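You operate a simulated robot arm through the tools that you are given. There is no shell and no other tool.

You run a simulated robot arm. Do the job below in one go: nothing can be reset, and whatever is moved stays where it is left.

JOB
Strap both big boxes down: ratchet each strap till its window shows green, and fold the levers.

It is judged by the outcome, as a careful person would: the job done as asked, and still so three seconds after it is handed in. It fails if anything else is knocked over, pushed out of place, dropped, spilled or broken. Flat cloth is picked up by pressing the open fingertips on it (5 to 10 N) and closing them slowly along it; thin cloth reads only 2 to 8 mm in the jaws.

ROBOT AND FRAMES
A 7-joint arm with a two-finger parallel gripper, fixed in place. Base frame: the origin is at the foot of the arm, x ahead of it, y to its left, z up; the work surface is at about z = 43. Lengths are in cm, angles in degrees, forces in N, time in s.
Its first joint turns from -166.0 to 166.0 degrees. Payload 4.4 kg.
The TCP is the grasp point between the finger pads, 2.3 cm short of the fingertips. In the tool frame z runs along the fingers and y along their closing line. The gripper opens to 9.4 cm. The fingers are 3.8 cm wide and 1 cm thick; the gripper's body (5.4 by 9.6 cm) begins 3.9 cm behind the TCP.
Orientation is that of the tool frame in the base frame, as a unit quaternion [w, x, y, z]. With the fingers straight down and closing along the base's y, the tool's x points along the base's -x, its y along +y and its z along -z.

CONTROLS
- The arm moves only by the tool nudge_tool. Its argument "series" is text: rows parted by semicolons, each of 7 numbers parted by spaces: the shift along the base's x, y, z in cm, then the turn, a rotation vector about the base's x, y, z in degrees, then the gripper command, from -1 (shut) to 1 (fully open), values between in proportion. In form: x y z wx wy wz claw; .... A call has 1 to 20 rows; each row shifts and turns the commanded pose from where the row before left it. Each row takes 0.2 s and may step no farther than 5 cm and 8.6 degrees from the row before; otherwise, or with a gripper value out of range, the whole call is refused. A pose out of reach is approached as far as the arm can. The call stops where the force on the tool passes 90 N (or 10 N more than at its start, if that is more) or the arm is blocked; 0.2 s more then pass. The fingers move at their own pace (about 7.2 cm/s each) and stop on an object; they squeeze with about 32 N. The grip force told is the motor's: it shows also when the fingers shut on nothing. Time passes only in rows, and 0.2 s behind the last, so rows that do not move let the fingers close. The reply holds the time, the measured pose of the TCP, the force on the tool along the base axes, the opening and the grip force, in the units named above and with some noise, with the torque about the TCP (base axes, N m) and any sound that the robot's microphone picked up.
- Cameras (640 x 400 px; columns grow to the right, rows downward): "scene" is fixed at [22.04, -49.97, 101.91]; the picture's right is [0.88, -0.47, 0.00], its down [-0.17, -0.32, -0.93] and it looks along [0.44, 0.82, -0.36] (base axes); focal length 356 px, centre (320, 200). "wrist" rides on the gripper at [8.6, 1.6, -7.5] in the tool frame; the picture's right is [-0.18, 0.98, 0.00], its down [-0.58, -0.11, -0.81] and it looks along [-0.79, -0.15, 0.59] (tool axes); focal length 243 px, centre (320, 200).
- snapshot(camera): a new picture of that camera. No time passes.
- probe_pixels(camera, pixels): there is no depth. For up to 12 entries [column, row, z] of the newest picture of that camera ("zoom" is the newest enlarged one), the place [x, y] in the base frame at which the ray of that pixel passes the height z, good to about 0.2 cm. No time passes.
- enlarge(camera, box): a new picture of the part [left, top, right, bottom] of that camera's present view, enlarged. No time passes.
- close_job(): hands the job in; it is judged then, once.

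Unless the task says otherwise, let go and move clear before handing in.

The tools are called after "Request:" as name(argument=value, ...) on one line, values as JSON. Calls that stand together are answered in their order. nudge_tool: Moves the arm, as the interface text tells. Its arguments: {"type":"object","properties":{"series":{"type":"string"}},"required":["series"]} The other tools are called the same way: snapshot (camera) takes a picture; probe_pixels (camera, pixels) gives the place at which the rays of pixels pass given heights; enlarge (camera, box) takes an enlarged picture of a part of a camera's view; close_job () hands the job in.

At the start:

```text
clock: 0.0
position: [60.42, 47.71, 73.88]
orientation: [0.001, 0.0, 1.0, 0.0]
wrist_force: [0.5, 0.0, -0.2]
torque: [-0.01, 0.01, 0.03]
width: 9.39
gripper_force: 0.1
```

scene: 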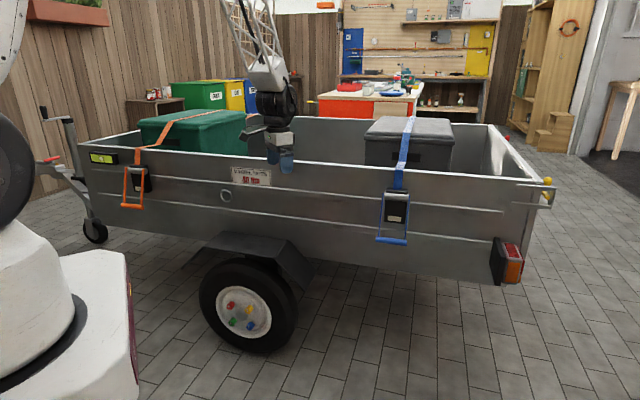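
wrist: 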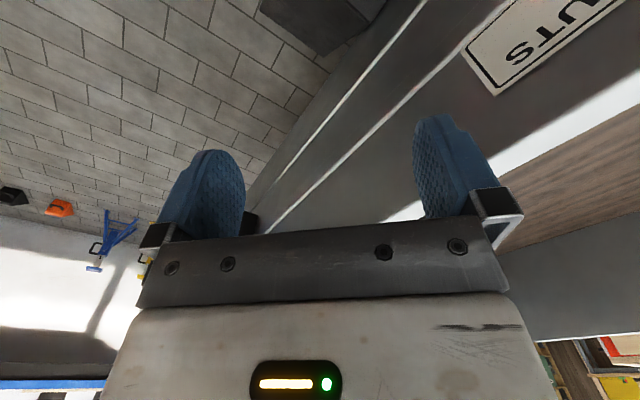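

The scene picture shows a trailer with a green box under an orange strap (ratchet near 135,185) and a grey box under a blue strap (ratchet near 393,215). I'll enlarge both ratchets first.

Request:
enlarge(camera="scene", box=[80, 100, 280, 225])

Request:
enlarge(camera="scene", box=[330, 100, 490, 260])

Request:
enlarge(camera="scene", box=[105, 145, 185, 215])

Request:
enlarge(camera="scene", box=[360, 170, 430, 250])

```text
3.20 times, centred on (180, 162) of scene
```

zoom: 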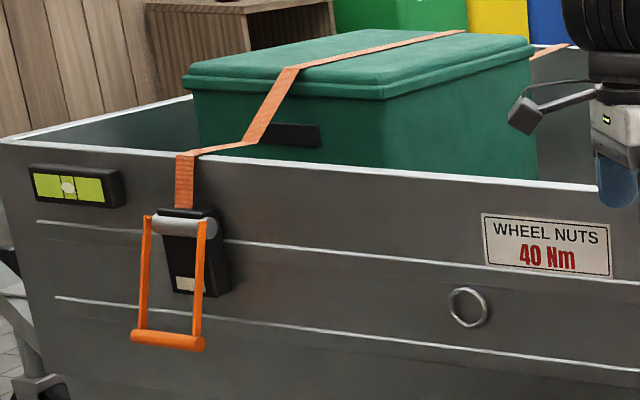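

```text
2.50 times, centred on (410, 180) of scene
```

zoom: 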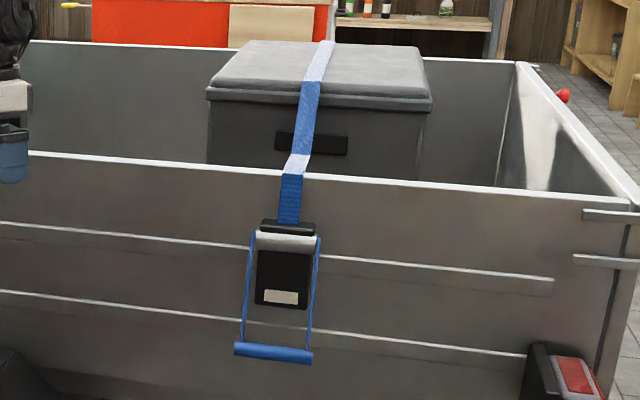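

```text
5.71 times, centred on (145, 180) of scene
```

zoom: 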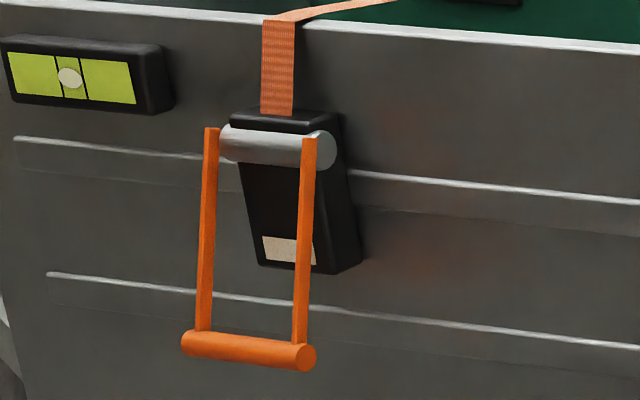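

```text
5.00 times, centred on (395, 210) of scene
```

zoom: 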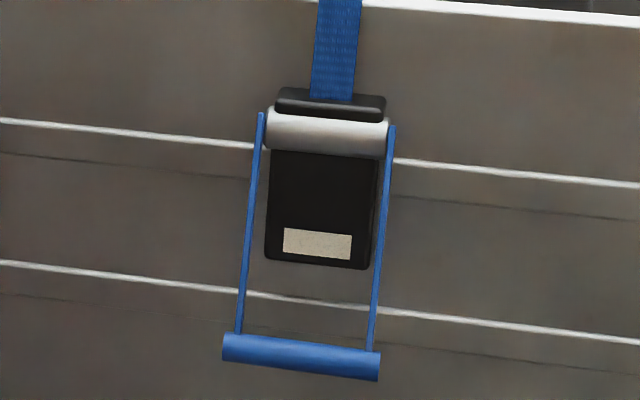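

The rays suggest the wall runs diagonally, with its rim near z = 72. I'll probe rim pixels in both pictures to fix the wall plane.

Request:
probe_pixels(camera="scene", pixels=[[96, 143, 71], [96, 143, 72], [96, 143, 73], [545, 183, 71], [545, 183, 72], [545, 183, 73], [320, 163, 71], [320, 163, 72], [320, 163, 73]])

Request:
probe_pixels(camera="wrist", pixels=[[560, 115, 71], [560, 115, 72], [560, 115, 73], [620, 80, 71], [620, 80, 72], [620, 80, 73], [520, 140, 72]])

Request:
enlarge(camera="wrist", box=[380, 0, 640, 240])

```text
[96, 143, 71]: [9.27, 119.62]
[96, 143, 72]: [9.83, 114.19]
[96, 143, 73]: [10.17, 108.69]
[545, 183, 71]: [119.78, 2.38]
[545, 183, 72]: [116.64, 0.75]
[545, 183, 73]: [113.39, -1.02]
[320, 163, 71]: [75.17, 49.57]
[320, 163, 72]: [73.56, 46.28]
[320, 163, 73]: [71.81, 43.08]
```

```text
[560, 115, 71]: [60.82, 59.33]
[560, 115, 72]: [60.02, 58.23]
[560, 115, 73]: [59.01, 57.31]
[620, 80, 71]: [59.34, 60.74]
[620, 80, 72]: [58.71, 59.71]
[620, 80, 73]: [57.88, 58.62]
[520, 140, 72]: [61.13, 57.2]
```

```text
1.67 times, centred on (510, 120) of wrist
```

zoom: 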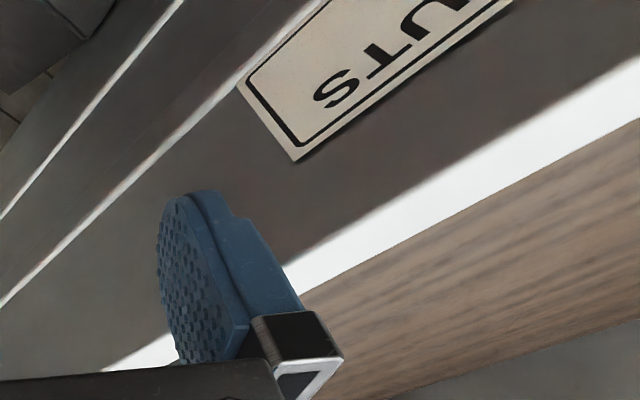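

The wall runs along about (0.69, -0.73), with its outer face about 82 cm from the base and the rim at z ≈ 72.5. I put the orange handle near (18, 88, 53) and the blue one near (83, 20, 54). I'll back off the wall and turn the tool so its fingers close across the bars.

Request:
nudge_tool(series="-2 -1.9 0 0 0 -7.78 1;-2 -1.9 0 0 0 -7.78 1;-2 -1.9 0 0 0 -7.78 1;-2 -1.9 0 0 0 -7.78 1;-2 -1.9 0 0 0 -7.78 1;-2 -1.9 0 0 0 -7.78 1;-3.3 3.5 0 5.49 -5.82 0 1;-3.3 3.5 0 5.49 -5.82 0 1;-3.3 3.5 0 5.49 -5.82 0 1;-3.3 3.5 0 5.49 -5.82 0 1;-3.3 3.5 0 5.49 -5.82 0 1;-3.3 3.5 0 5.49 -5.82 0 1;0 0 0 0 0 0 1")

Request:
snapshot(camera="scene")

Request:
snapshot(camera="wrist")

```text
clock: 3.0
position: [31.46, 55.32, 76.02]
orientation: [0.142, 0.362, 0.875, 0.289]
wrist_force: [-0.3, 0.3, 0.6]
torque: [0.01, 0.0, -0.02]
width: 9.38
gripper_force: 0.2
out of reach, approached as far as the arm can: row 11, 12
stopped in row 13: the arm was blocked; the commanded pose is now the measured one
```

```text
taken
```

scene: 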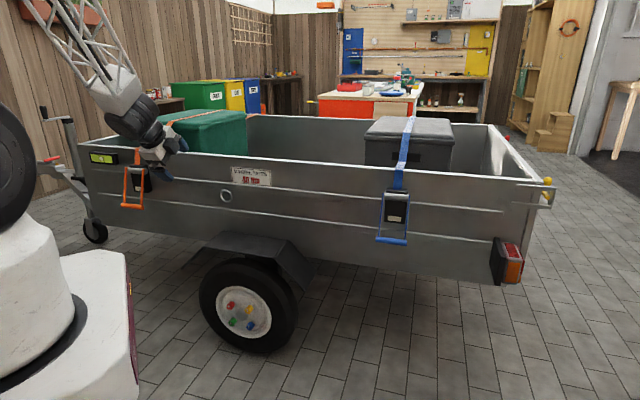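

```text
taken
```

wrist: 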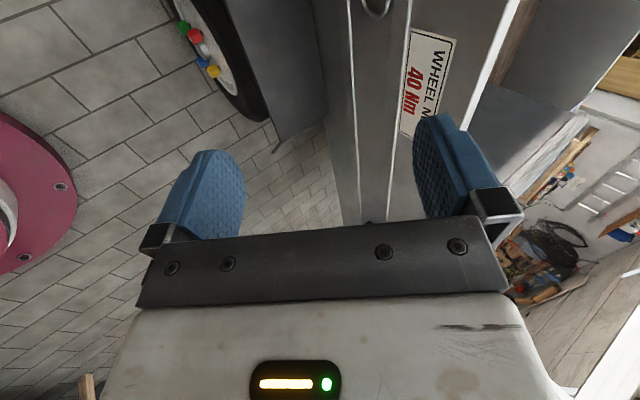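

The arm could pitch only to about 37° from vertical (rows 11 and 12 were out of reach). That tilt still suits a slanted grip from above and outside. I'll move toward a standoff at the orange handle in this orientation and look with the wrist camera.

Request:
nudge_tool(series="-2.3 3.5 -1.2 0 0 0 1;-2.3 3.5 -1.2 0 0 0 1;-2.3 3.5 -1.2 0 0 0 1;-2.3 3.5 -1.2 0 0 0 1;-2.3 3.5 -1.2 0 0 0 1;-2.3 3.5 -1.2 0 0 0 1")

Request:
snapshot(camera="scene")

Request:
snapshot(camera="wrist")

```text
clock: 4.4
position: [20.4, 78.08, 74.12]
orientation: [0.141, 0.359, 0.878, 0.286]
wrist_force: [0.4, -0.2, 0.3]
torque: [0.02, 0.0, 0.02]
width: 9.38
gripper_force: 0.1
out of reach, approached as far as the arm can: row 1, 2, 3, 4, 5, 6
```

```text
taken
```

scene: 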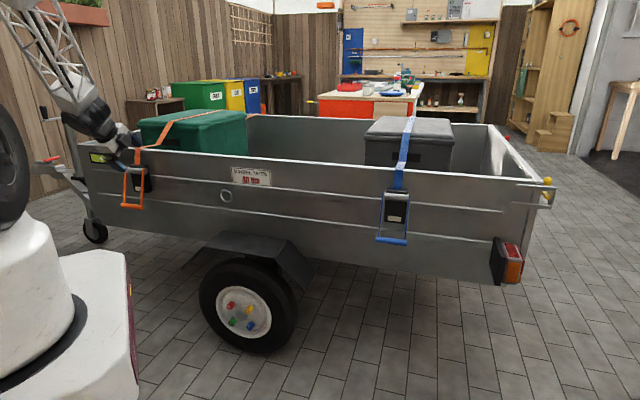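

```text
taken
```

wrist: 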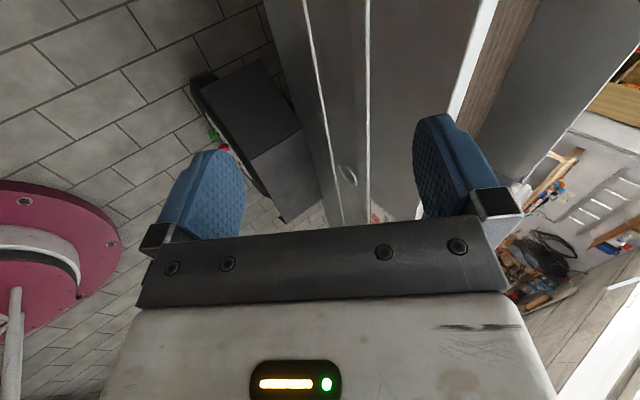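

The reach limit followed me here: z stuck at 74.1. My turn puts the last joint about 120° from its natural roll, so that joint is probably the limit. I'll roll the tool back 180° about its own axis so the camera side faces the other way.

Request:
nudge_tool(series="-0.3 -0.3 0 -3.89 -3.43 6.74 1;-0.3 -0.3 0 -3.89 -3.43 6.74 1;-0.3 -0.3 0 -3.89 -3.43 6.74 1;-0.3 -0.3 0 -3.89 -3.43 6.74 1;-0.3 -0.3 0 -3.89 -3.43 6.74 1;-0.3 -0.3 0 -3.89 -3.43 6.74 1;-0.3 -0.3 0 -3.89 -3.43 6.74 1;-0.3 -0.3 0 -3.89 -3.43 6.74 1;-0.3 -0.3 0 -3.89 -3.43 6.74 1;-0.3 -0.3 0 -3.89 -3.43 6.74 1;-0.3 -0.3 0 -3.89 -3.43 6.74 1;-0.3 -0.3 0 -3.89 -3.43 6.74 1;-0.3 -0.3 0 -3.89 -3.43 6.74 1;-0.3 -0.3 0 -3.89 -3.43 6.74 1;-0.3 -0.3 0 -3.89 -3.43 6.74 1;-0.3 -0.3 0 -3.89 -3.43 6.74 1;-0.3 -0.3 0 -3.89 -3.43 6.74 1;-0.3 -0.3 0 -3.89 -3.43 6.74 1;-0.3 -0.3 0 -3.89 -3.43 6.74 1;-0.3 -0.3 0 -3.89 -3.43 6.74 1")

Request:
snapshot(camera="scene")

Request:
snapshot(camera="wrist")

```text
clock: 8.8
position: [15.88, 70.53, 71.27]
orientation: [-0.28, 0.842, -0.443, 0.128]
wrist_force: [9.8, 0.3, -5.8]
torque: [0.13, 0.4, 0.26]
width: 9.4
gripper_force: 0.1
stopped in row 20: the arm was blocked; the commanded pose is now the measured one
```

```text
taken
```

scene: 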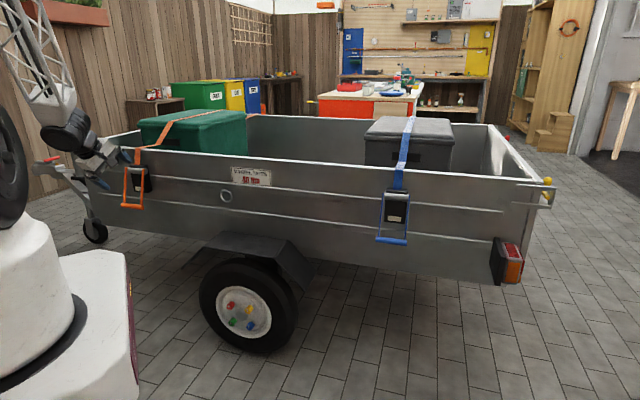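

```text
taken
```

wrist: 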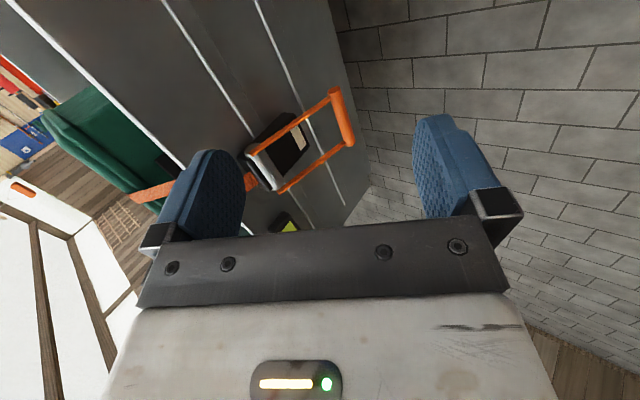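

The roll succeeded: the tool x axis now points along about +w, and the orange ratchet shows at (300,140) in the wrist picture. I'll zoom in on it, and let a rest row pass to see whether the 10 N contact reading fades.

Request:
enlarge(camera="wrist", box=[220, 70, 380, 230])

Request:
nudge_tool(series="0 0 0 0 0 0 1")

Request:
enlarge(camera="scene", box=[0, 60, 200, 220])

```text
2.50 times, centred on (300, 150) of wrist
```

zoom: 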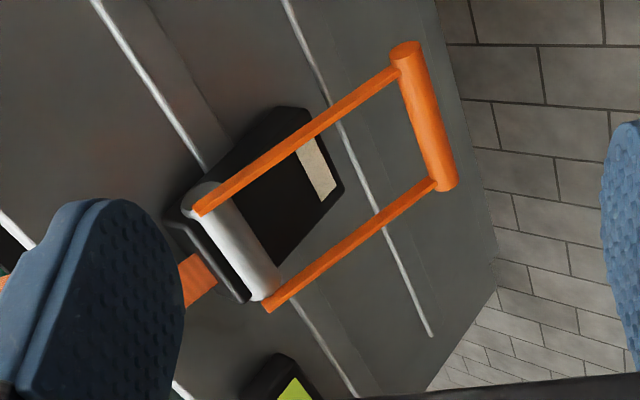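

```text
clock: 9.2
position: [15.74, 70.67, 71.52]
orientation: [-0.281, 0.842, -0.442, 0.127]
wrist_force: [-0.4, -0.4, 0.2]
torque: [-0.01, 0.01, -0.01]
width: 9.4
gripper_force: 0.0
```

```text
2.50 times, centred on (100, 140) of scene
```

zoom: 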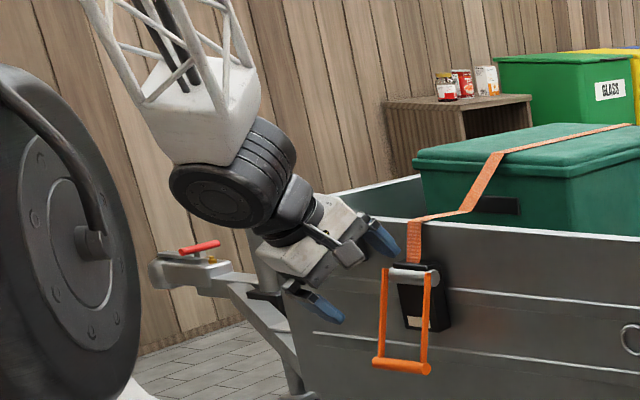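

The force is back to zero. I'll triangulate the orange bar and drum centres from both cameras.

Request:
probe_pixels(camera="wrist", pixels=[[342.4, 117.2, 51], [342.4, 117.2, 53], [342.4, 117.2, 55], [264.8, 166, 63], [264.8, 166, 65], [264.8, 166, 67], [334, 90, 53], [351, 144, 53]])

Request:
probe_pixels(camera="scene", pixels=[[131.9, 206.3, 51], [131.9, 206.3, 53], [131.9, 206.3, 55], [137.1, 170.7, 63], [137.1, 170.7, 65], [137.1, 170.7, 67], [121.3, 205, 53], [142.4, 207.5, 53]])

```text
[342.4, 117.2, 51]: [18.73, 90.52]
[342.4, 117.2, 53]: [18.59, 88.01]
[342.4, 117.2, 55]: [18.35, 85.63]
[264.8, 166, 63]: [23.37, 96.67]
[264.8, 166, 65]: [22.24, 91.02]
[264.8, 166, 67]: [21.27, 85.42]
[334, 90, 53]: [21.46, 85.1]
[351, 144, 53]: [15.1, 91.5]
```

```text
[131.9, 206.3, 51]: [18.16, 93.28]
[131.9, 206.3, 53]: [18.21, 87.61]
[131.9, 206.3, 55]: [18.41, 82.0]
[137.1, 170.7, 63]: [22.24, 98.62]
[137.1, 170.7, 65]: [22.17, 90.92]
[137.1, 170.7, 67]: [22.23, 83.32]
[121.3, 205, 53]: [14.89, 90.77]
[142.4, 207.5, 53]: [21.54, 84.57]
```

Both cameras agree: the bar centre is at (18.4, 87.9, 52.9) and the drum at (22.2, 91.0, 65.0), giving a lever radius of 13 cm tilted about 22° off vertical. I'll yaw +8.3°, pitch up a little, and move to a pregrasp about 8 cm short of the bar.

Request:
nudge_tool(series="0 0 0 0 0 8.3 0.6;0 0 0 5.56 -5.75 0 0.6;-0.26 2.66 -2.56 0 0 0 0.6;-0.26 2.66 -2.56 0 0 0 0.6;-0.26 2.66 -2.56 0 0 0 0.6;-0.26 2.66 -2.56 0 0 0 0.6;-0.26 2.66 -2.56 0 0 0 0.6;0 0 0 0 0 0 0.6")

Request:
snapshot(camera="scene")

Request:
snapshot(camera="wrist")

```text
clock: 11.0
position: [14.42, 83.98, 58.92]
orientation: [-0.353, 0.85, -0.369, 0.13]
wrist_force: [0.1, 0.0, -0.2]
torque: [-0.01, 0.01, 0.03]
width: 7.53
gripper_force: 0.1
```

```text
taken
```

scene: 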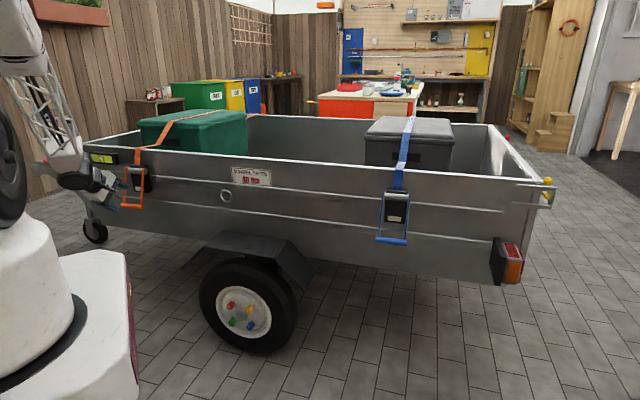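

```text
taken
```

wrist: 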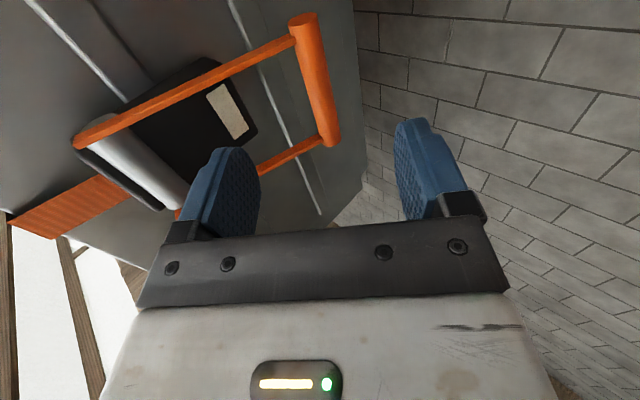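

Pregrasp pose reached with zero force, and the fingers line up on either side of the orange bar (315,75). I'll advance 8 cm along the tool and close on it.

Request:
nudge_tool(series="1.33 1.3 -2 0 0 0 0.6;1.33 1.3 -2 0 0 0 0.6;1.33 1.3 -2 0 0 0 0.6;0 0 0 0 0 0 0.6;0 0 0 0 0 0 0;0 0 0 0 0 0 -1;0 0 0 0 0 0 -1;0 0 0 0 0 0 -1")

Request:
snapshot(camera="wrist")

Request:
enlarge(camera="scene", box=[60, 110, 200, 230])

```text
clock: 12.8
position: [18.5, 88.22, 53.05]
orientation: [-0.353, 0.85, -0.368, 0.131]
wrist_force: [14.8, 4.0, 25.5]
torque: [-0.86, -1.03, 1.22]
width: 1.85
gripper_force: 45.6
```

```text
taken
```

wrist: 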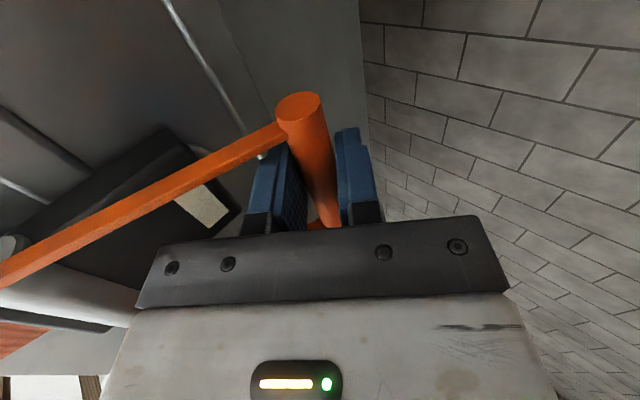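

```text
3.33 times, centred on (130, 170) of scene
```

zoom: 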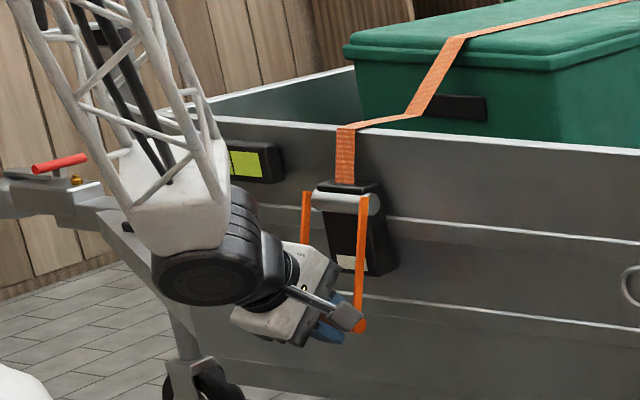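

The fingers hold the bar: width 1.85, and the wrist picture shows the bar between the pads. I'll swing the lever outward along its 12.9 cm arc for about 28° and watch forces and sounds.

Request:
nudge_tool(series="-1.03 -0.99 0.65 0 0 0 -1;-0.96 -0.93 0.82 0 0 0 -1;-0.88 -0.85 0.98 0 0 0 -1;-0.79 -0.76 1.12 0 0 0 -1")

Request:
snapshot(camera="wrist")

Request:
enlarge(camera="scene", box=[60, 110, 200, 230])

```text
clock: 13.8
position: [14.85, 84.62, 56.87]
orientation: [-0.354, 0.85, -0.369, 0.13]
wrist_force: [55.9, 27.6, 39.3]
torque: [-0.49, -0.57, 1.48]
width: 1.88
gripper_force: 44.4
```

```text
taken
```

wrist: 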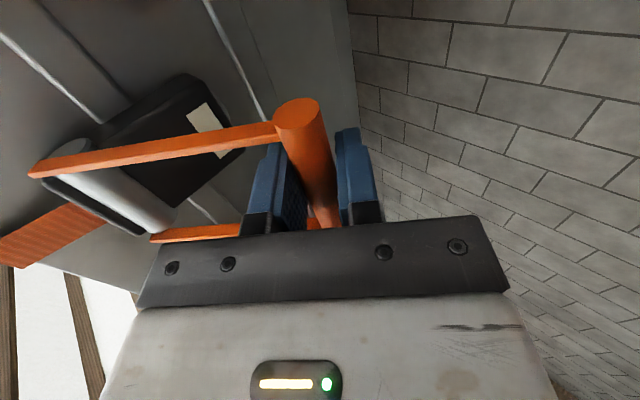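

```text
3.33 times, centred on (130, 170) of scene
```

zoom: 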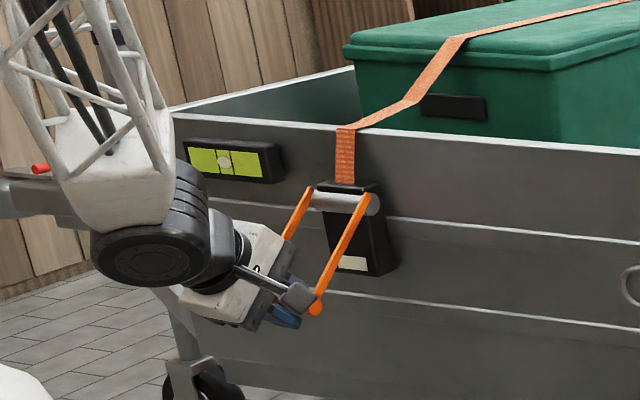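

The lever follows and turns. The measured force is mostly a radial pull of about 70 N, so my arc is too wide, while resistance along the arc is small. I'll tighten the radius to about 12.2 and continue upward.

Request:
nudge_tool(series="-0.14 -0.44 1.61 0 0 0 -1;-0.54 -0.54 1.28 0 0 0 -1;-0.42 -0.42 1.37 0 0 0 -1")

Request:
enlarge(camera="scene", box=[60, 110, 200, 230])

```text
clock: 14.6
position: [13.67, 82.86, 60.74]
orientation: [-0.353, 0.85, -0.368, 0.13]
wrist_force: [14.8, 44.6, 9.6]
torque: [-0.5, -0.47, 1.77]
width: 1.9
gripper_force: 45.1
```

```text
3.33 times, centred on (130, 170) of scene
```

zoom: 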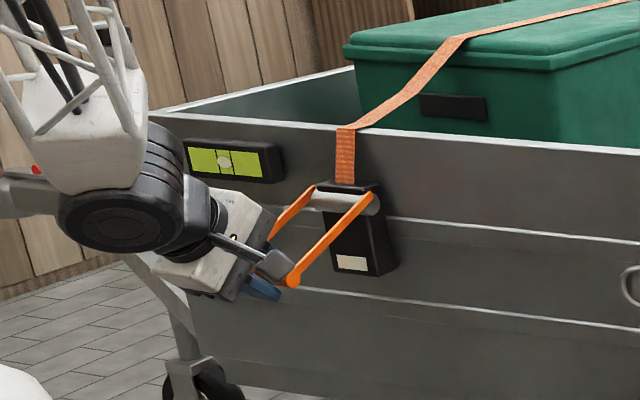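

Tangential resistance is still small and no clicks have sounded. The lever is now at about 70°. I'll trim the radius and the sideways offset and carry on past horizontal.

Request:
nudge_tool(series="-0.2 0 1.49 0 0 0 -1;-0.16 -0.16 1.44 0 0 0 -1;-0.05 -0.05 1.45 0 0 0 -1;0.08 0.08 1.45 0 0 0 -1")

Request:
enlarge(camera="scene", box=[60, 110, 200, 230])

Request:
snapshot(camera="wrist")

```text
clock: 15.6
position: [13.24, 82.64, 66.34]
orientation: [-0.352, 0.85, -0.369, 0.13]
wrist_force: [-13.0, -36.2, 1.5]
torque: [-1.0, -0.78, 1.24]
width: 1.92
gripper_force: 44.6
```

```text
3.33 times, centred on (130, 170) of scene
```

zoom: 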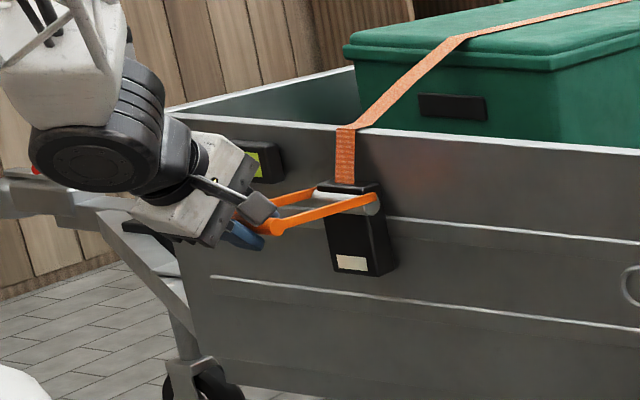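

```text
taken
```

wrist: 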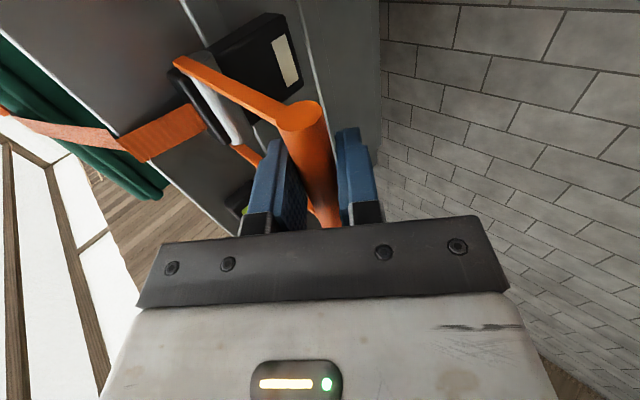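

The lever is now just above horizontal. The force flipped to about -35 N along the wall normal, so I'm slightly too far in. I'll correct the arc and continue to about 126°.

Request:
nudge_tool(series="0.1 -0.05 1.67 0 0 0 -1;0.33 0.33 1.4 0 0 0 -1;0.45 0.45 1.34 0 0 0 -1;0.56 0.56 1.24 0 0 0 -1")

Request:
enlarge(camera="scene", box=[60, 110, 200, 230])

Request:
snapshot(camera="wrist")

```text
clock: 16.6
position: [14.77, 84.0, 72.22]
orientation: [-0.353, 0.85, -0.369, 0.131]
wrist_force: [-6.0, 0.2, -0.3]
torque: [-0.67, -0.42, 1.57]
width: 1.89
gripper_force: 45.3
```

```text
3.33 times, centred on (130, 170) of scene
```

zoom: 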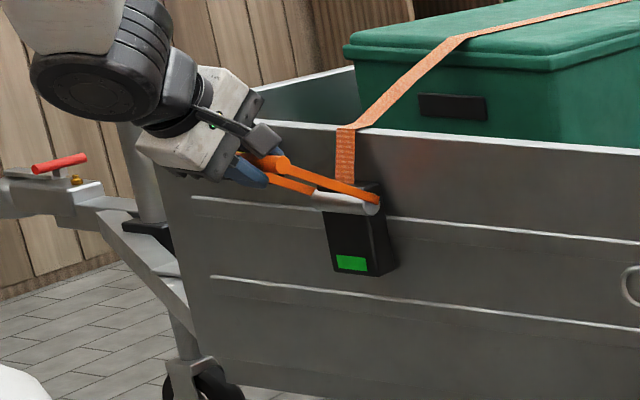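

```text
taken
```

wrist: 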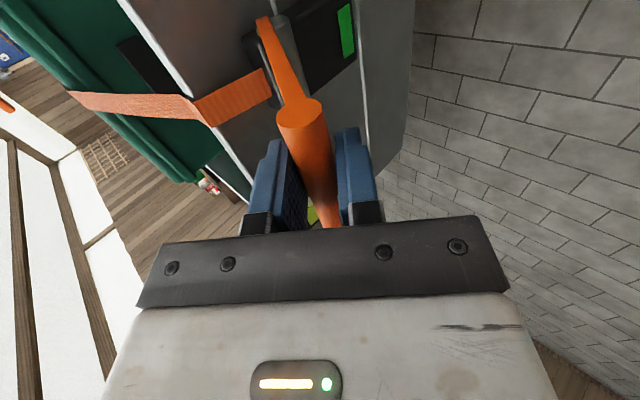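

The window at (352,263) in the zoom turned green and forces are near zero. I'll swing the lever back down along the arc without tightening further, then fold it onto the housing.

Request:
nudge_tool(series="-0.56 -0.56 -1.24 0 0 0 -1;-0.45 -0.45 -1.34 0 0 0 -1;-0.33 -0.33 -1.4 0 0 0 -1;-0.2 -0.2 -1.45 0 0 0 -1")

Request:
enlarge(camera="scene", box=[60, 110, 200, 230])

```text
clock: 17.6
position: [13.24, 82.51, 66.79]
orientation: [-0.353, 0.85, -0.369, 0.131]
wrist_force: [-4.0, 10.8, 0.8]
torque: [-0.82, -1.1, 0.96]
width: 1.91
gripper_force: 45.0
```

```text
3.33 times, centred on (130, 170) of scene
```

zoom: 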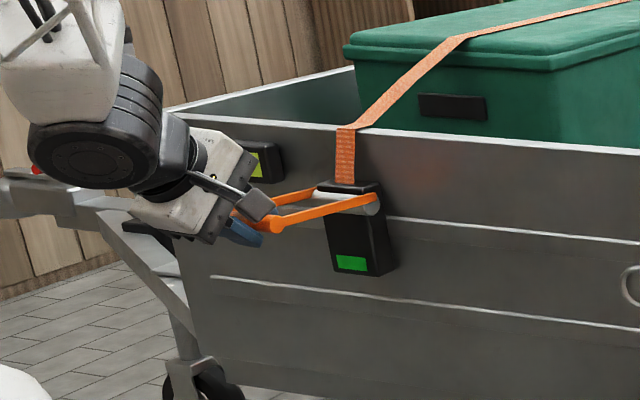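

The window stays green and the forces are small. I'll continue the swing down.

Request:
nudge_tool(series="-0.1 -0.07 -1.47 0 0 0 -1;0.04 0.06 -1.47 0 0 0 -1;0.17 0.17 -1.46 0 0 0 -1;0.3 0.3 -1.42 0 0 0 -1;0.42 0.42 -1.35 0 0 0 -1")

Request:
enlarge(camera="scene", box=[60, 110, 200, 230])

```text
clock: 18.8
position: [14.02, 83.33, 59.49]
orientation: [-0.352, 0.851, -0.368, 0.131]
wrist_force: [5.6, -13.7, -0.8]
torque: [-1.1, -1.35, 0.8]
width: 1.86
gripper_force: 45.3
```

```text
3.33 times, centred on (130, 170) of scene
```

zoom: 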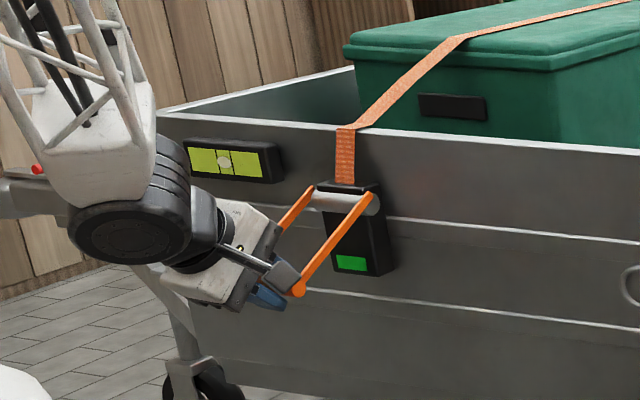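

Still green with about 15 N of force. I'll continue the swing down toward 28°.

Request:
nudge_tool(series="0.57 0.49 -1.28 0 0 0 -1;0.65 0.62 -1.17 0 0 0 -1;0.73 0.73 -1.05 0 0 0 -1;0.82 0.82 -0.92 0 0 0 -1;0.89 0.89 -0.77 0 0 0 -1")

Request:
enlarge(camera="scene", box=[60, 110, 200, 230])

Request:
snapshot(camera="wrist")

```text
clock: 20.0
position: [17.57, 86.75, 53.74]
orientation: [-0.349, 0.851, -0.369, 0.131]
wrist_force: [-55.9, -14.1, -69.4]
torque: [-0.69, -1.02, 0.84]
width: 1.88
gripper_force: 45.4
```

```text
3.33 times, centred on (130, 170) of scene
```

zoom: 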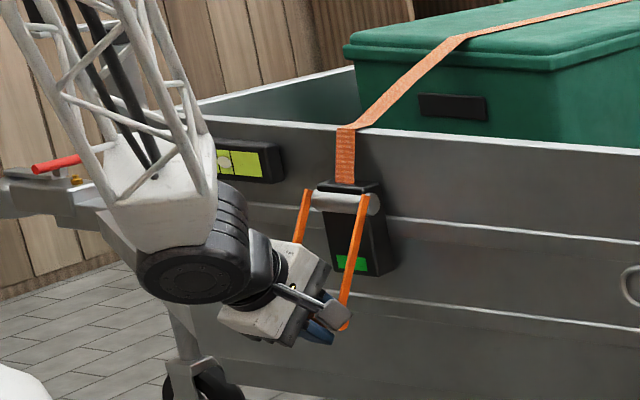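

```text
taken
```

wrist: 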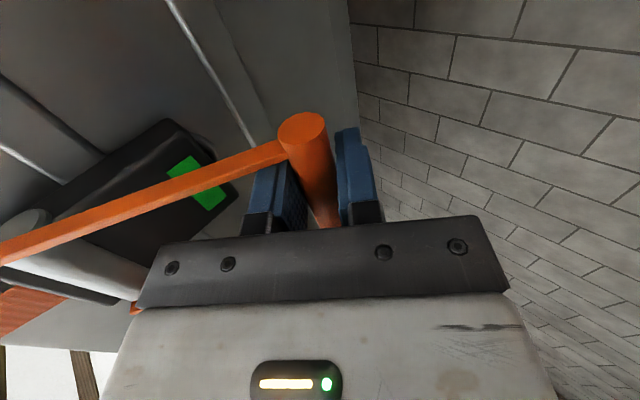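

The lever is back at about 28° with the window green. The 90 N reading is mostly compression toward the drum, so I'll ease down and outward before letting go.

Request:
nudge_tool(series="-0.25 -0.03 -0.45 0 0 0 -1;0 0 0 0 0 0 -1")

```text
clock: 20.6
position: [17.63, 86.75, 53.64]
orientation: [-0.351, 0.85, -0.369, 0.132]
wrist_force: [-2.0, -39.3, -46.3]
torque: [-1.06, -1.16, 1.18]
width: 1.89
gripper_force: 44.9
```

There's still about 55 N of compression. I'll ease a bit more, then open and back straight out along the tool.

Request:
nudge_tool(series="-0.1 -0.25 -0.35 0 0 0 -1;0 0 0 0 0 0 -0.2;0 0 0 0 0 0 0.2;0 0 0 0 0 0 0.3;-1 -1 1.5 0 0 0 0.3;-1.3 -1.3 2 0 0 0 0.3;-1.3 -1.3 2 0 0 0 0.3;-1.3 -1.3 2 0 0 0 0.3")

Request:
enlarge(camera="scene", box=[60, 110, 200, 230])

Request:
snapshot(camera="wrist")

```text
clock: 22.4
position: [12.74, 81.65, 60.8]
orientation: [-0.349, 0.85, -0.371, 0.131]
wrist_force: [-0.3, 0.8, -0.5]
torque: [0.02, -0.01, -0.03]
width: 6.11
gripper_force: 0.1
```

```text
3.33 times, centred on (130, 170) of scene
```

zoom: 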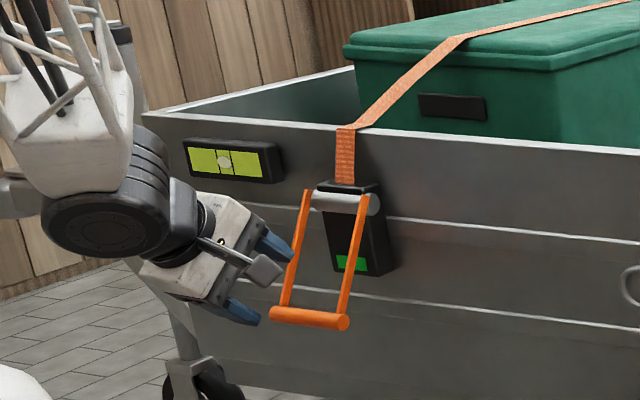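

```text
taken
```

wrist: 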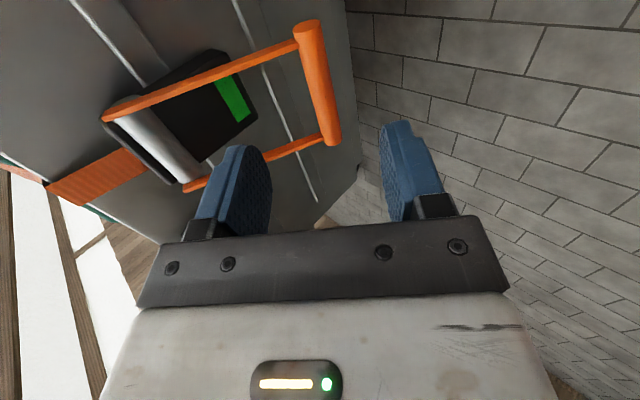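

Released cleanly. The lever stays at about 30° and the window is green. I'll locate the bar before pushing it in with closed fingertips.

Request:
probe_pixels(camera="wrist", pixels=[[317, 85, 53], [317, 85, 54], [317, 85, 55], [306, 36, 54], [330, 138, 54]])

Request:
probe_pixels(camera="zoom", pixels=[[310, 317, 53], [310, 317, 54], [310, 317, 55], [275, 313, 54], [345, 322, 54]])

```text
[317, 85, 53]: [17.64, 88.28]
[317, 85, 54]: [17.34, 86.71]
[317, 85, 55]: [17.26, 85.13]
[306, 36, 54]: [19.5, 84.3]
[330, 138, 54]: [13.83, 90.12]
```

```text
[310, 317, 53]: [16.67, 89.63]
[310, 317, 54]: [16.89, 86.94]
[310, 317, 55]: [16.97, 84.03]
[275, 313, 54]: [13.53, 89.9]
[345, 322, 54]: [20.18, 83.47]
```

The bar centre is at about (17.0, 86.8, 54.0). I'll close the fingers, flatten the pitch by 8°, and bring the fingertips just short of the bar.

Request:
nudge_tool(series="0 0 0 5.65 -5.65 0 -0.5;0 0 0 0 0 0 -1;0 0 0 0 0 0 -1;0.55 0.78 -1.13 0 0 0 -1;0.55 0.78 -1.13 0 0 0 -1;0.55 0.78 -1.13 0 0 0 -1;0.55 0.76 -1.11 0 0 0 -1")

Request:
snapshot(camera="wrist")

Request:
enlarge(camera="scene", box=[60, 110, 200, 230])

```text
clock: 24.0
position: [14.29, 84.9, 56.42]
orientation: [-0.41, 0.826, -0.355, 0.154]
wrist_force: [0.8, 0.9, 0.5]
torque: [-0.03, 0.02, -0.02]
width: 0.0
gripper_force: 31.6
```

```text
taken
```

wrist: 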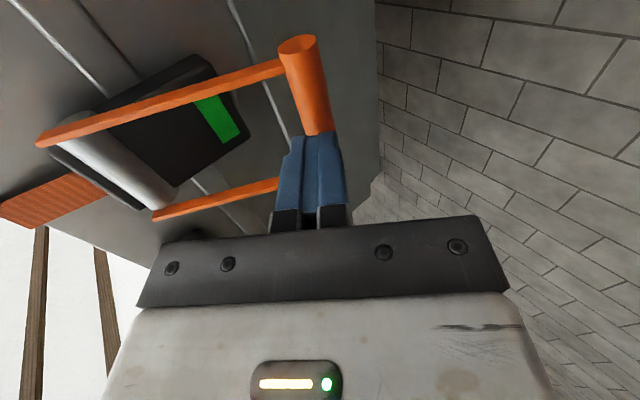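

```text
3.33 times, centred on (130, 170) of scene
```

zoom: 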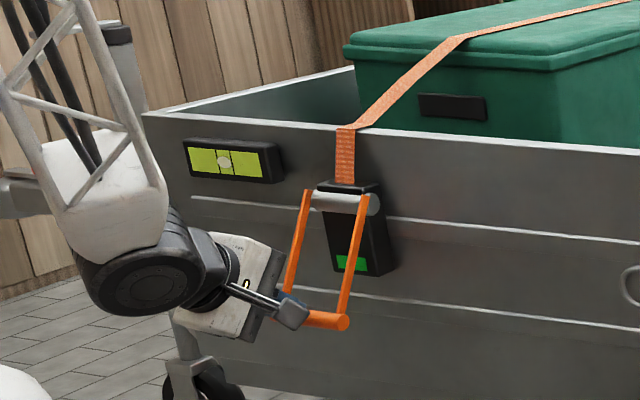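

The closed fingertips sit just in front of the bar (315,135), slightly left of its middle. I'll centre them and push along the fold arc.

Request:
nudge_tool(series="0.55 -0.1 -0.25 0 0 0 -1;0.7 0.7 -0.52 0 0 0 -1;0.73 0.73 -0.42 0 0 0 -1;0.75 0.75 -0.34 0 0 0 -1")

Request:
snapshot(camera="wrist")

Request:
enlarge(camera="scene", box=[60, 110, 200, 230])

```text
clock: 25.0
position: [17.37, 87.07, 55.04]
orientation: [-0.412, 0.824, -0.357, 0.153]
wrist_force: [-0.4, 0.1, -1.1]
torque: [0.0, 0.01, -0.01]
width: 0.0
gripper_force: 31.9
```

```text
taken
```

wrist: 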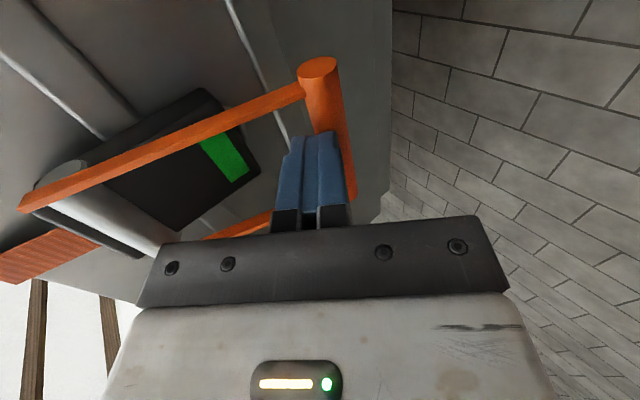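

```text
3.33 times, centred on (130, 170) of scene
```

zoom: 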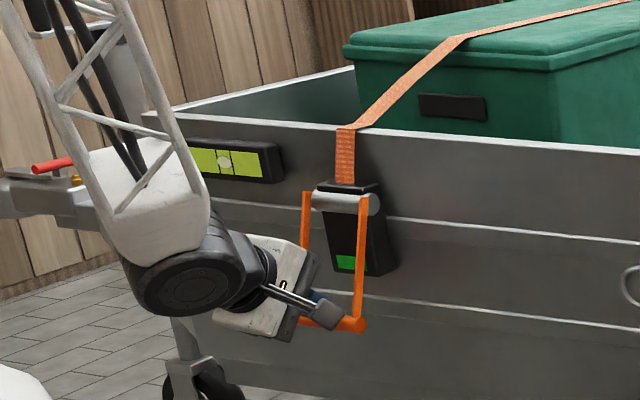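

The lever moved in to roughly 15°, but the fingertips look a bit high on the bar. I'll locate the bar's near end in both views.

Request:
probe_pixels(camera="wrist", pixels=[[319, 68, 52], [319, 68, 53], [319, 68, 54]])

Request:
probe_pixels(camera="zoom", pixels=[[361, 325, 52], [361, 325, 53], [361, 325, 54]])

```text
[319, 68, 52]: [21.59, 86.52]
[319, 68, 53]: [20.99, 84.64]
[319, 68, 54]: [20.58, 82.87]
```

```text
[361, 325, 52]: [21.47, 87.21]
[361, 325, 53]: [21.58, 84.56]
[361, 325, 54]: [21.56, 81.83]
```

The bar centre is at about (18.4, 88.7, 52.6) and my tips are about 1 cm above it. I'll back out, drop 1.2 cm, and push again.

Request:
nudge_tool(series="-0.9 -0.9 0.3 0 0 0 -1;0 0 -0.8 0 0 0 -1;0 0 -0.8 0 0 0 -1;0.6 0.6 -0.1 0 0 0 -1;0.75 0.75 -0.34 0 0 0 -1;0.78 0.78 -0.24 0 0 0 -1")

Request:
snapshot(camera="wrist")

Request:
enlarge(camera="scene", box=[60, 110, 200, 230])

```text
clock: 26.4
position: [18.54, 88.29, 53.02]
orientation: [-0.412, 0.824, -0.357, 0.154]
wrist_force: [-0.1, -0.8, 1.3]
torque: [-0.02, 0.0, 0.01]
width: 0.0
gripper_force: 31.5
```

```text
taken
```

wrist: 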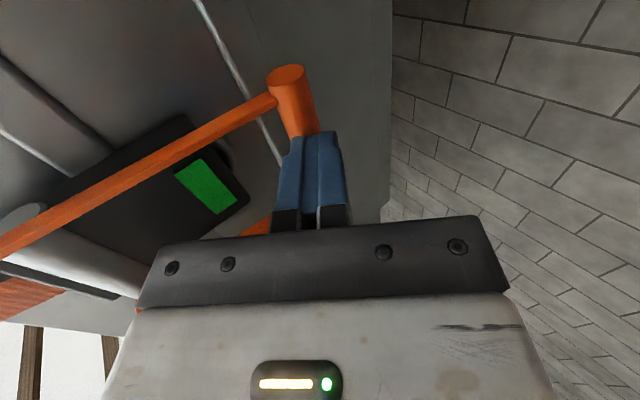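

```text
3.33 times, centred on (130, 170) of scene
```

zoom: 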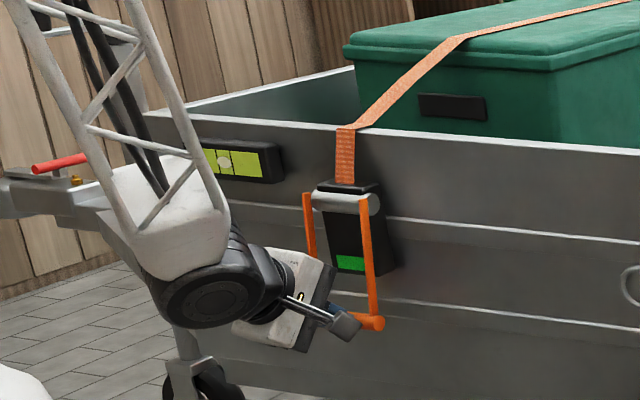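

The lever is in to about 8° with the contact centred. I'll keep pushing gently until it seats.

Request:
nudge_tool(series="0.5 0.5 -0.1 0 0 0 -1;0.5 0.5 -0.05 0 0 0 -1;0.4 0.4 0 0 0 0 -1;0 0 0 0 0 0 -1")

Request:
snapshot(camera="wrist")

Request:
enlarge(camera="scene", box=[60, 110, 200, 230])

```text
clock: 27.3
position: [19.77, 89.42, 52.81]
orientation: [-0.411, 0.825, -0.357, 0.154]
wrist_force: [-28.4, -53.7, 42.3]
torque: [-0.2, -0.8, -1.14]
width: 0.01
gripper_force: 31.8
stopped in row 4: the force on the tool passed its limit at 100 N (the readings are from after the stop); the commanded pose is now the measured one
```

```text
taken
```

wrist: 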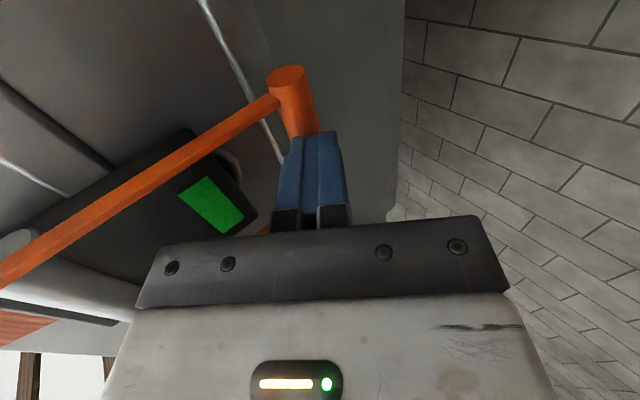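

```text
3.33 times, centred on (130, 170) of scene
```

zoom: 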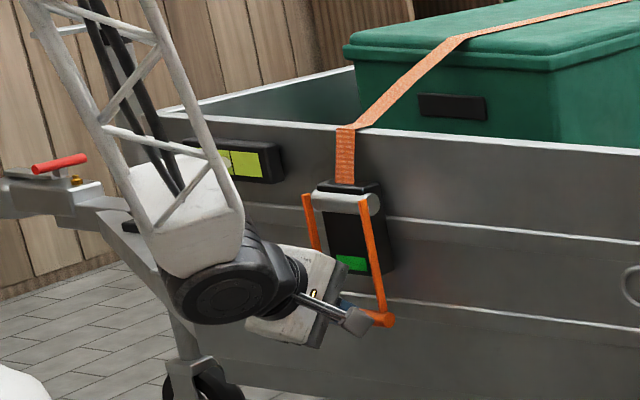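

The force limit tripped, so the lever has reached its stop, and its arms now lie parallel to the housing. I'll back away and inspect.

Request:
nudge_tool(series="-0.5 -0.5 0 0 0 0 -1;-1.3 -1.3 0.5 0 0 0 -1;-1.6 -1.6 1.6 0 0 0 -1;-1.6 -1.6 1.6 0 0 0 -1;-1.6 -1.6 1.6 0 0 0 -1;-1.6 -1.6 1.6 0 0 0 -1")

Request:
enlarge(camera="scene", box=[105, 145, 185, 215])

Request:
snapshot(camera="wrist")

```text
clock: 28.9
position: [13.93, 79.85, 57.59]
orientation: [-0.397, 0.825, -0.367, 0.164]
wrist_force: [-0.3, 0.4, 0.5]
torque: [0.01, 0.03, -0.06]
width: 0.0
gripper_force: 32.1
stopped in row 6: the arm was blocked; the commanded pose is now the measured one
```

```text
5.71 times, centred on (145, 180) of scene
```

zoom: 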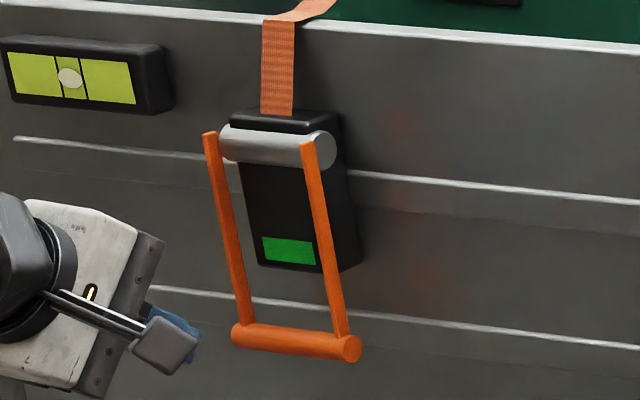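

```text
taken
```

wrist: 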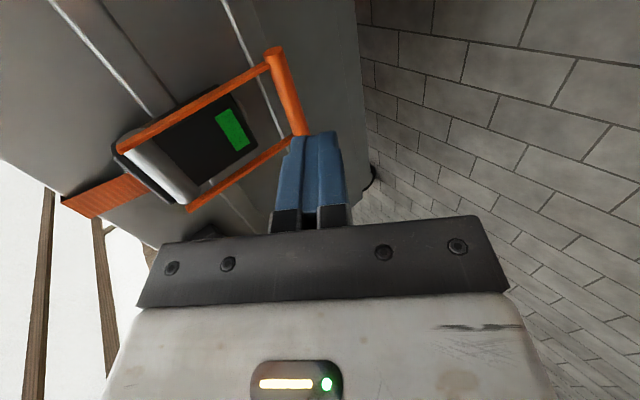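

The orange lever lies parallel to its housing with the window green. I'll check with probes how close it is to vertical.

Request:
probe_pixels(camera="wrist", pixels=[[287, 92, 51.5], [287, 92, 52], [287, 92, 52.5]])

Request:
probe_pixels(camera="zoom", pixels=[[296, 342, 51.5], [296, 342, 52], [296, 342, 52.5], [275, 148, 65], [275, 148, 65.5]])

Request:
enlarge(camera="wrist", box=[90, 30, 330, 230])

```text
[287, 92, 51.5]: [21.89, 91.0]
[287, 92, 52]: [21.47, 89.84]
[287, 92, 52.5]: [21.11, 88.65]
```

```text
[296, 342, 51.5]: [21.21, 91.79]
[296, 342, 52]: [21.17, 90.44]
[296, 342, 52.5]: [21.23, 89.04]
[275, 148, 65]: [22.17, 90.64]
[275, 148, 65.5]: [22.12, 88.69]
```

```text
2.00 times, centred on (210, 130) of wrist
```

zoom: 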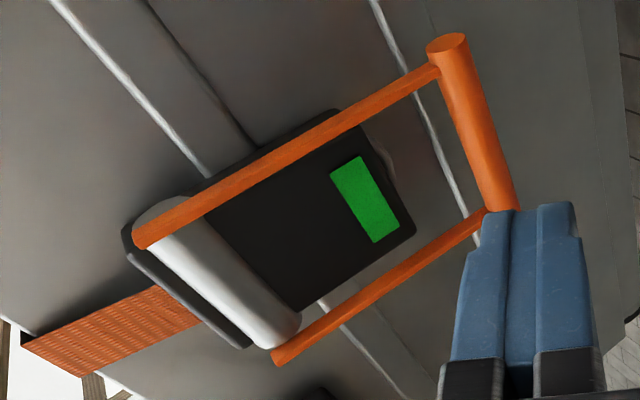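

The orange strap is done: the bar is at its stop and the window is green. Now for the blue side. I'll undo the pitch, travel along the wall clear of it, then roll the tool back to the opposite side.

Request:
nudge_tool(series="-0.5 -0.5 1 -5.65 5.65 0 -1;2.9 -3.1 1.2 0 0 0 -1;2.9 -3.1 1.2 0 0 0 -1;2.9 -3.1 1.2 0 0 0 -1;2.9 -3.1 1.2 0 0 0 -1;2.9 -3.1 1.2 0 0 0 -1;2.9 -3.1 1.2 0 0 0 -1;2.9 -3.1 1.2 0 0 0 -1;2.9 -3.1 1.2 0 0 0 -1;2.9 -3.1 1.2 0 0 0 -1;2.9 -3.1 1.2 0 0 0 -1")

```text
clock: 31.3
position: [42.29, 48.42, 70.56]
orientation: [-0.338, 0.851, -0.376, 0.141]
wrist_force: [-0.1, 0.4, -0.7]
torque: [0.02, -0.02, 0.0]
width: 0.0
gripper_force: 32.3
```

I'm mid-way along the wall and clear of it. I'll now roll about the tool axis while moving on toward the blue side.

Request:
nudge_tool(series="1.2 -1.3 0 4.23 4.02 -6.26 -1;1.2 -1.3 0 4.23 4.02 -6.26 -1;1.2 -1.3 0 4.23 4.02 -6.26 -1;1.2 -1.3 0 4.23 4.02 -6.26 -1;1.2 -1.3 0 4.23 4.02 -6.26 -1;1.2 -1.3 0 4.23 4.02 -6.26 -1;1.2 -1.3 0 4.23 4.02 -6.26 -1;1.2 -1.3 0 4.23 4.02 -6.26 -1;1.2 -1.3 0 4.23 4.02 -6.26 -1;1.2 -1.3 0 4.23 4.02 -6.26 -1;1.2 -1.3 0 4.23 4.02 -6.26 -1;1.2 -1.3 0 4.23 4.02 -6.26 -1;1.2 -1.3 0 4.23 4.02 -6.26 -1;1.2 -1.3 0 4.23 4.02 -6.26 -1;1.2 -1.3 0 4.23 4.02 -6.26 -1;1.2 -1.3 0 4.23 4.02 -6.26 -1;1.2 -1.3 0 4.23 4.02 -6.26 -1;1.2 -1.3 0 4.23 4.02 -6.26 -1;1.2 -1.3 0 4.23 4.02 -6.26 -1;1.2 -1.3 0 4.23 4.02 -6.26 -1")

Request:
snapshot(camera="scene")

Request:
snapshot(camera="wrist")

```text
clock: 35.5
position: [59.14, 31.25, 76.21]
orientation: [0.167, 0.258, 0.906, 0.289]
wrist_force: [-0.3, -0.5, 0.4]
torque: [-0.05, -0.01, -0.01]
width: 0.01
gripper_force: 32.0
out of reach, approached as far as the arm can: row 3, 4, 5, 6, 7, 8, 9, 10, 11, 12, 13, 14
```

```text
taken
```

scene: 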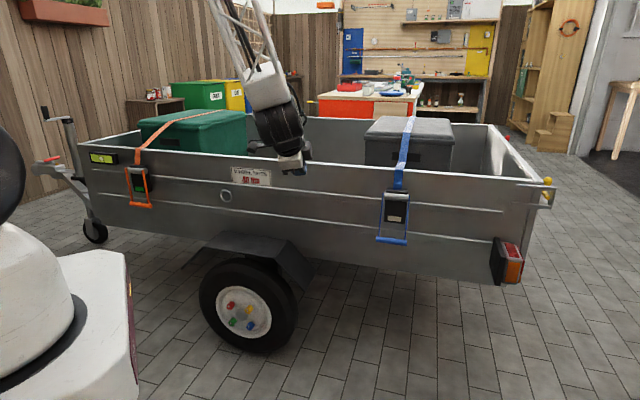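

```text
taken
```

wrist: 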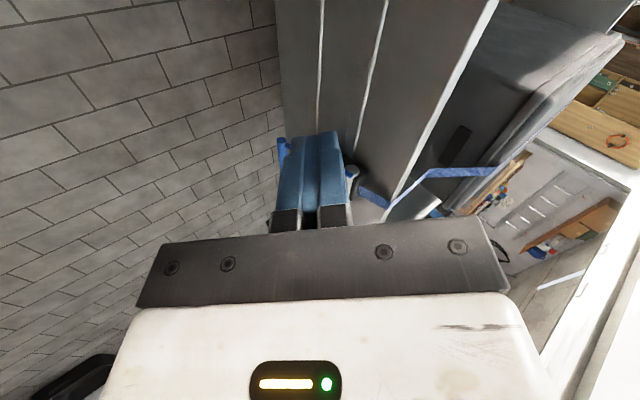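

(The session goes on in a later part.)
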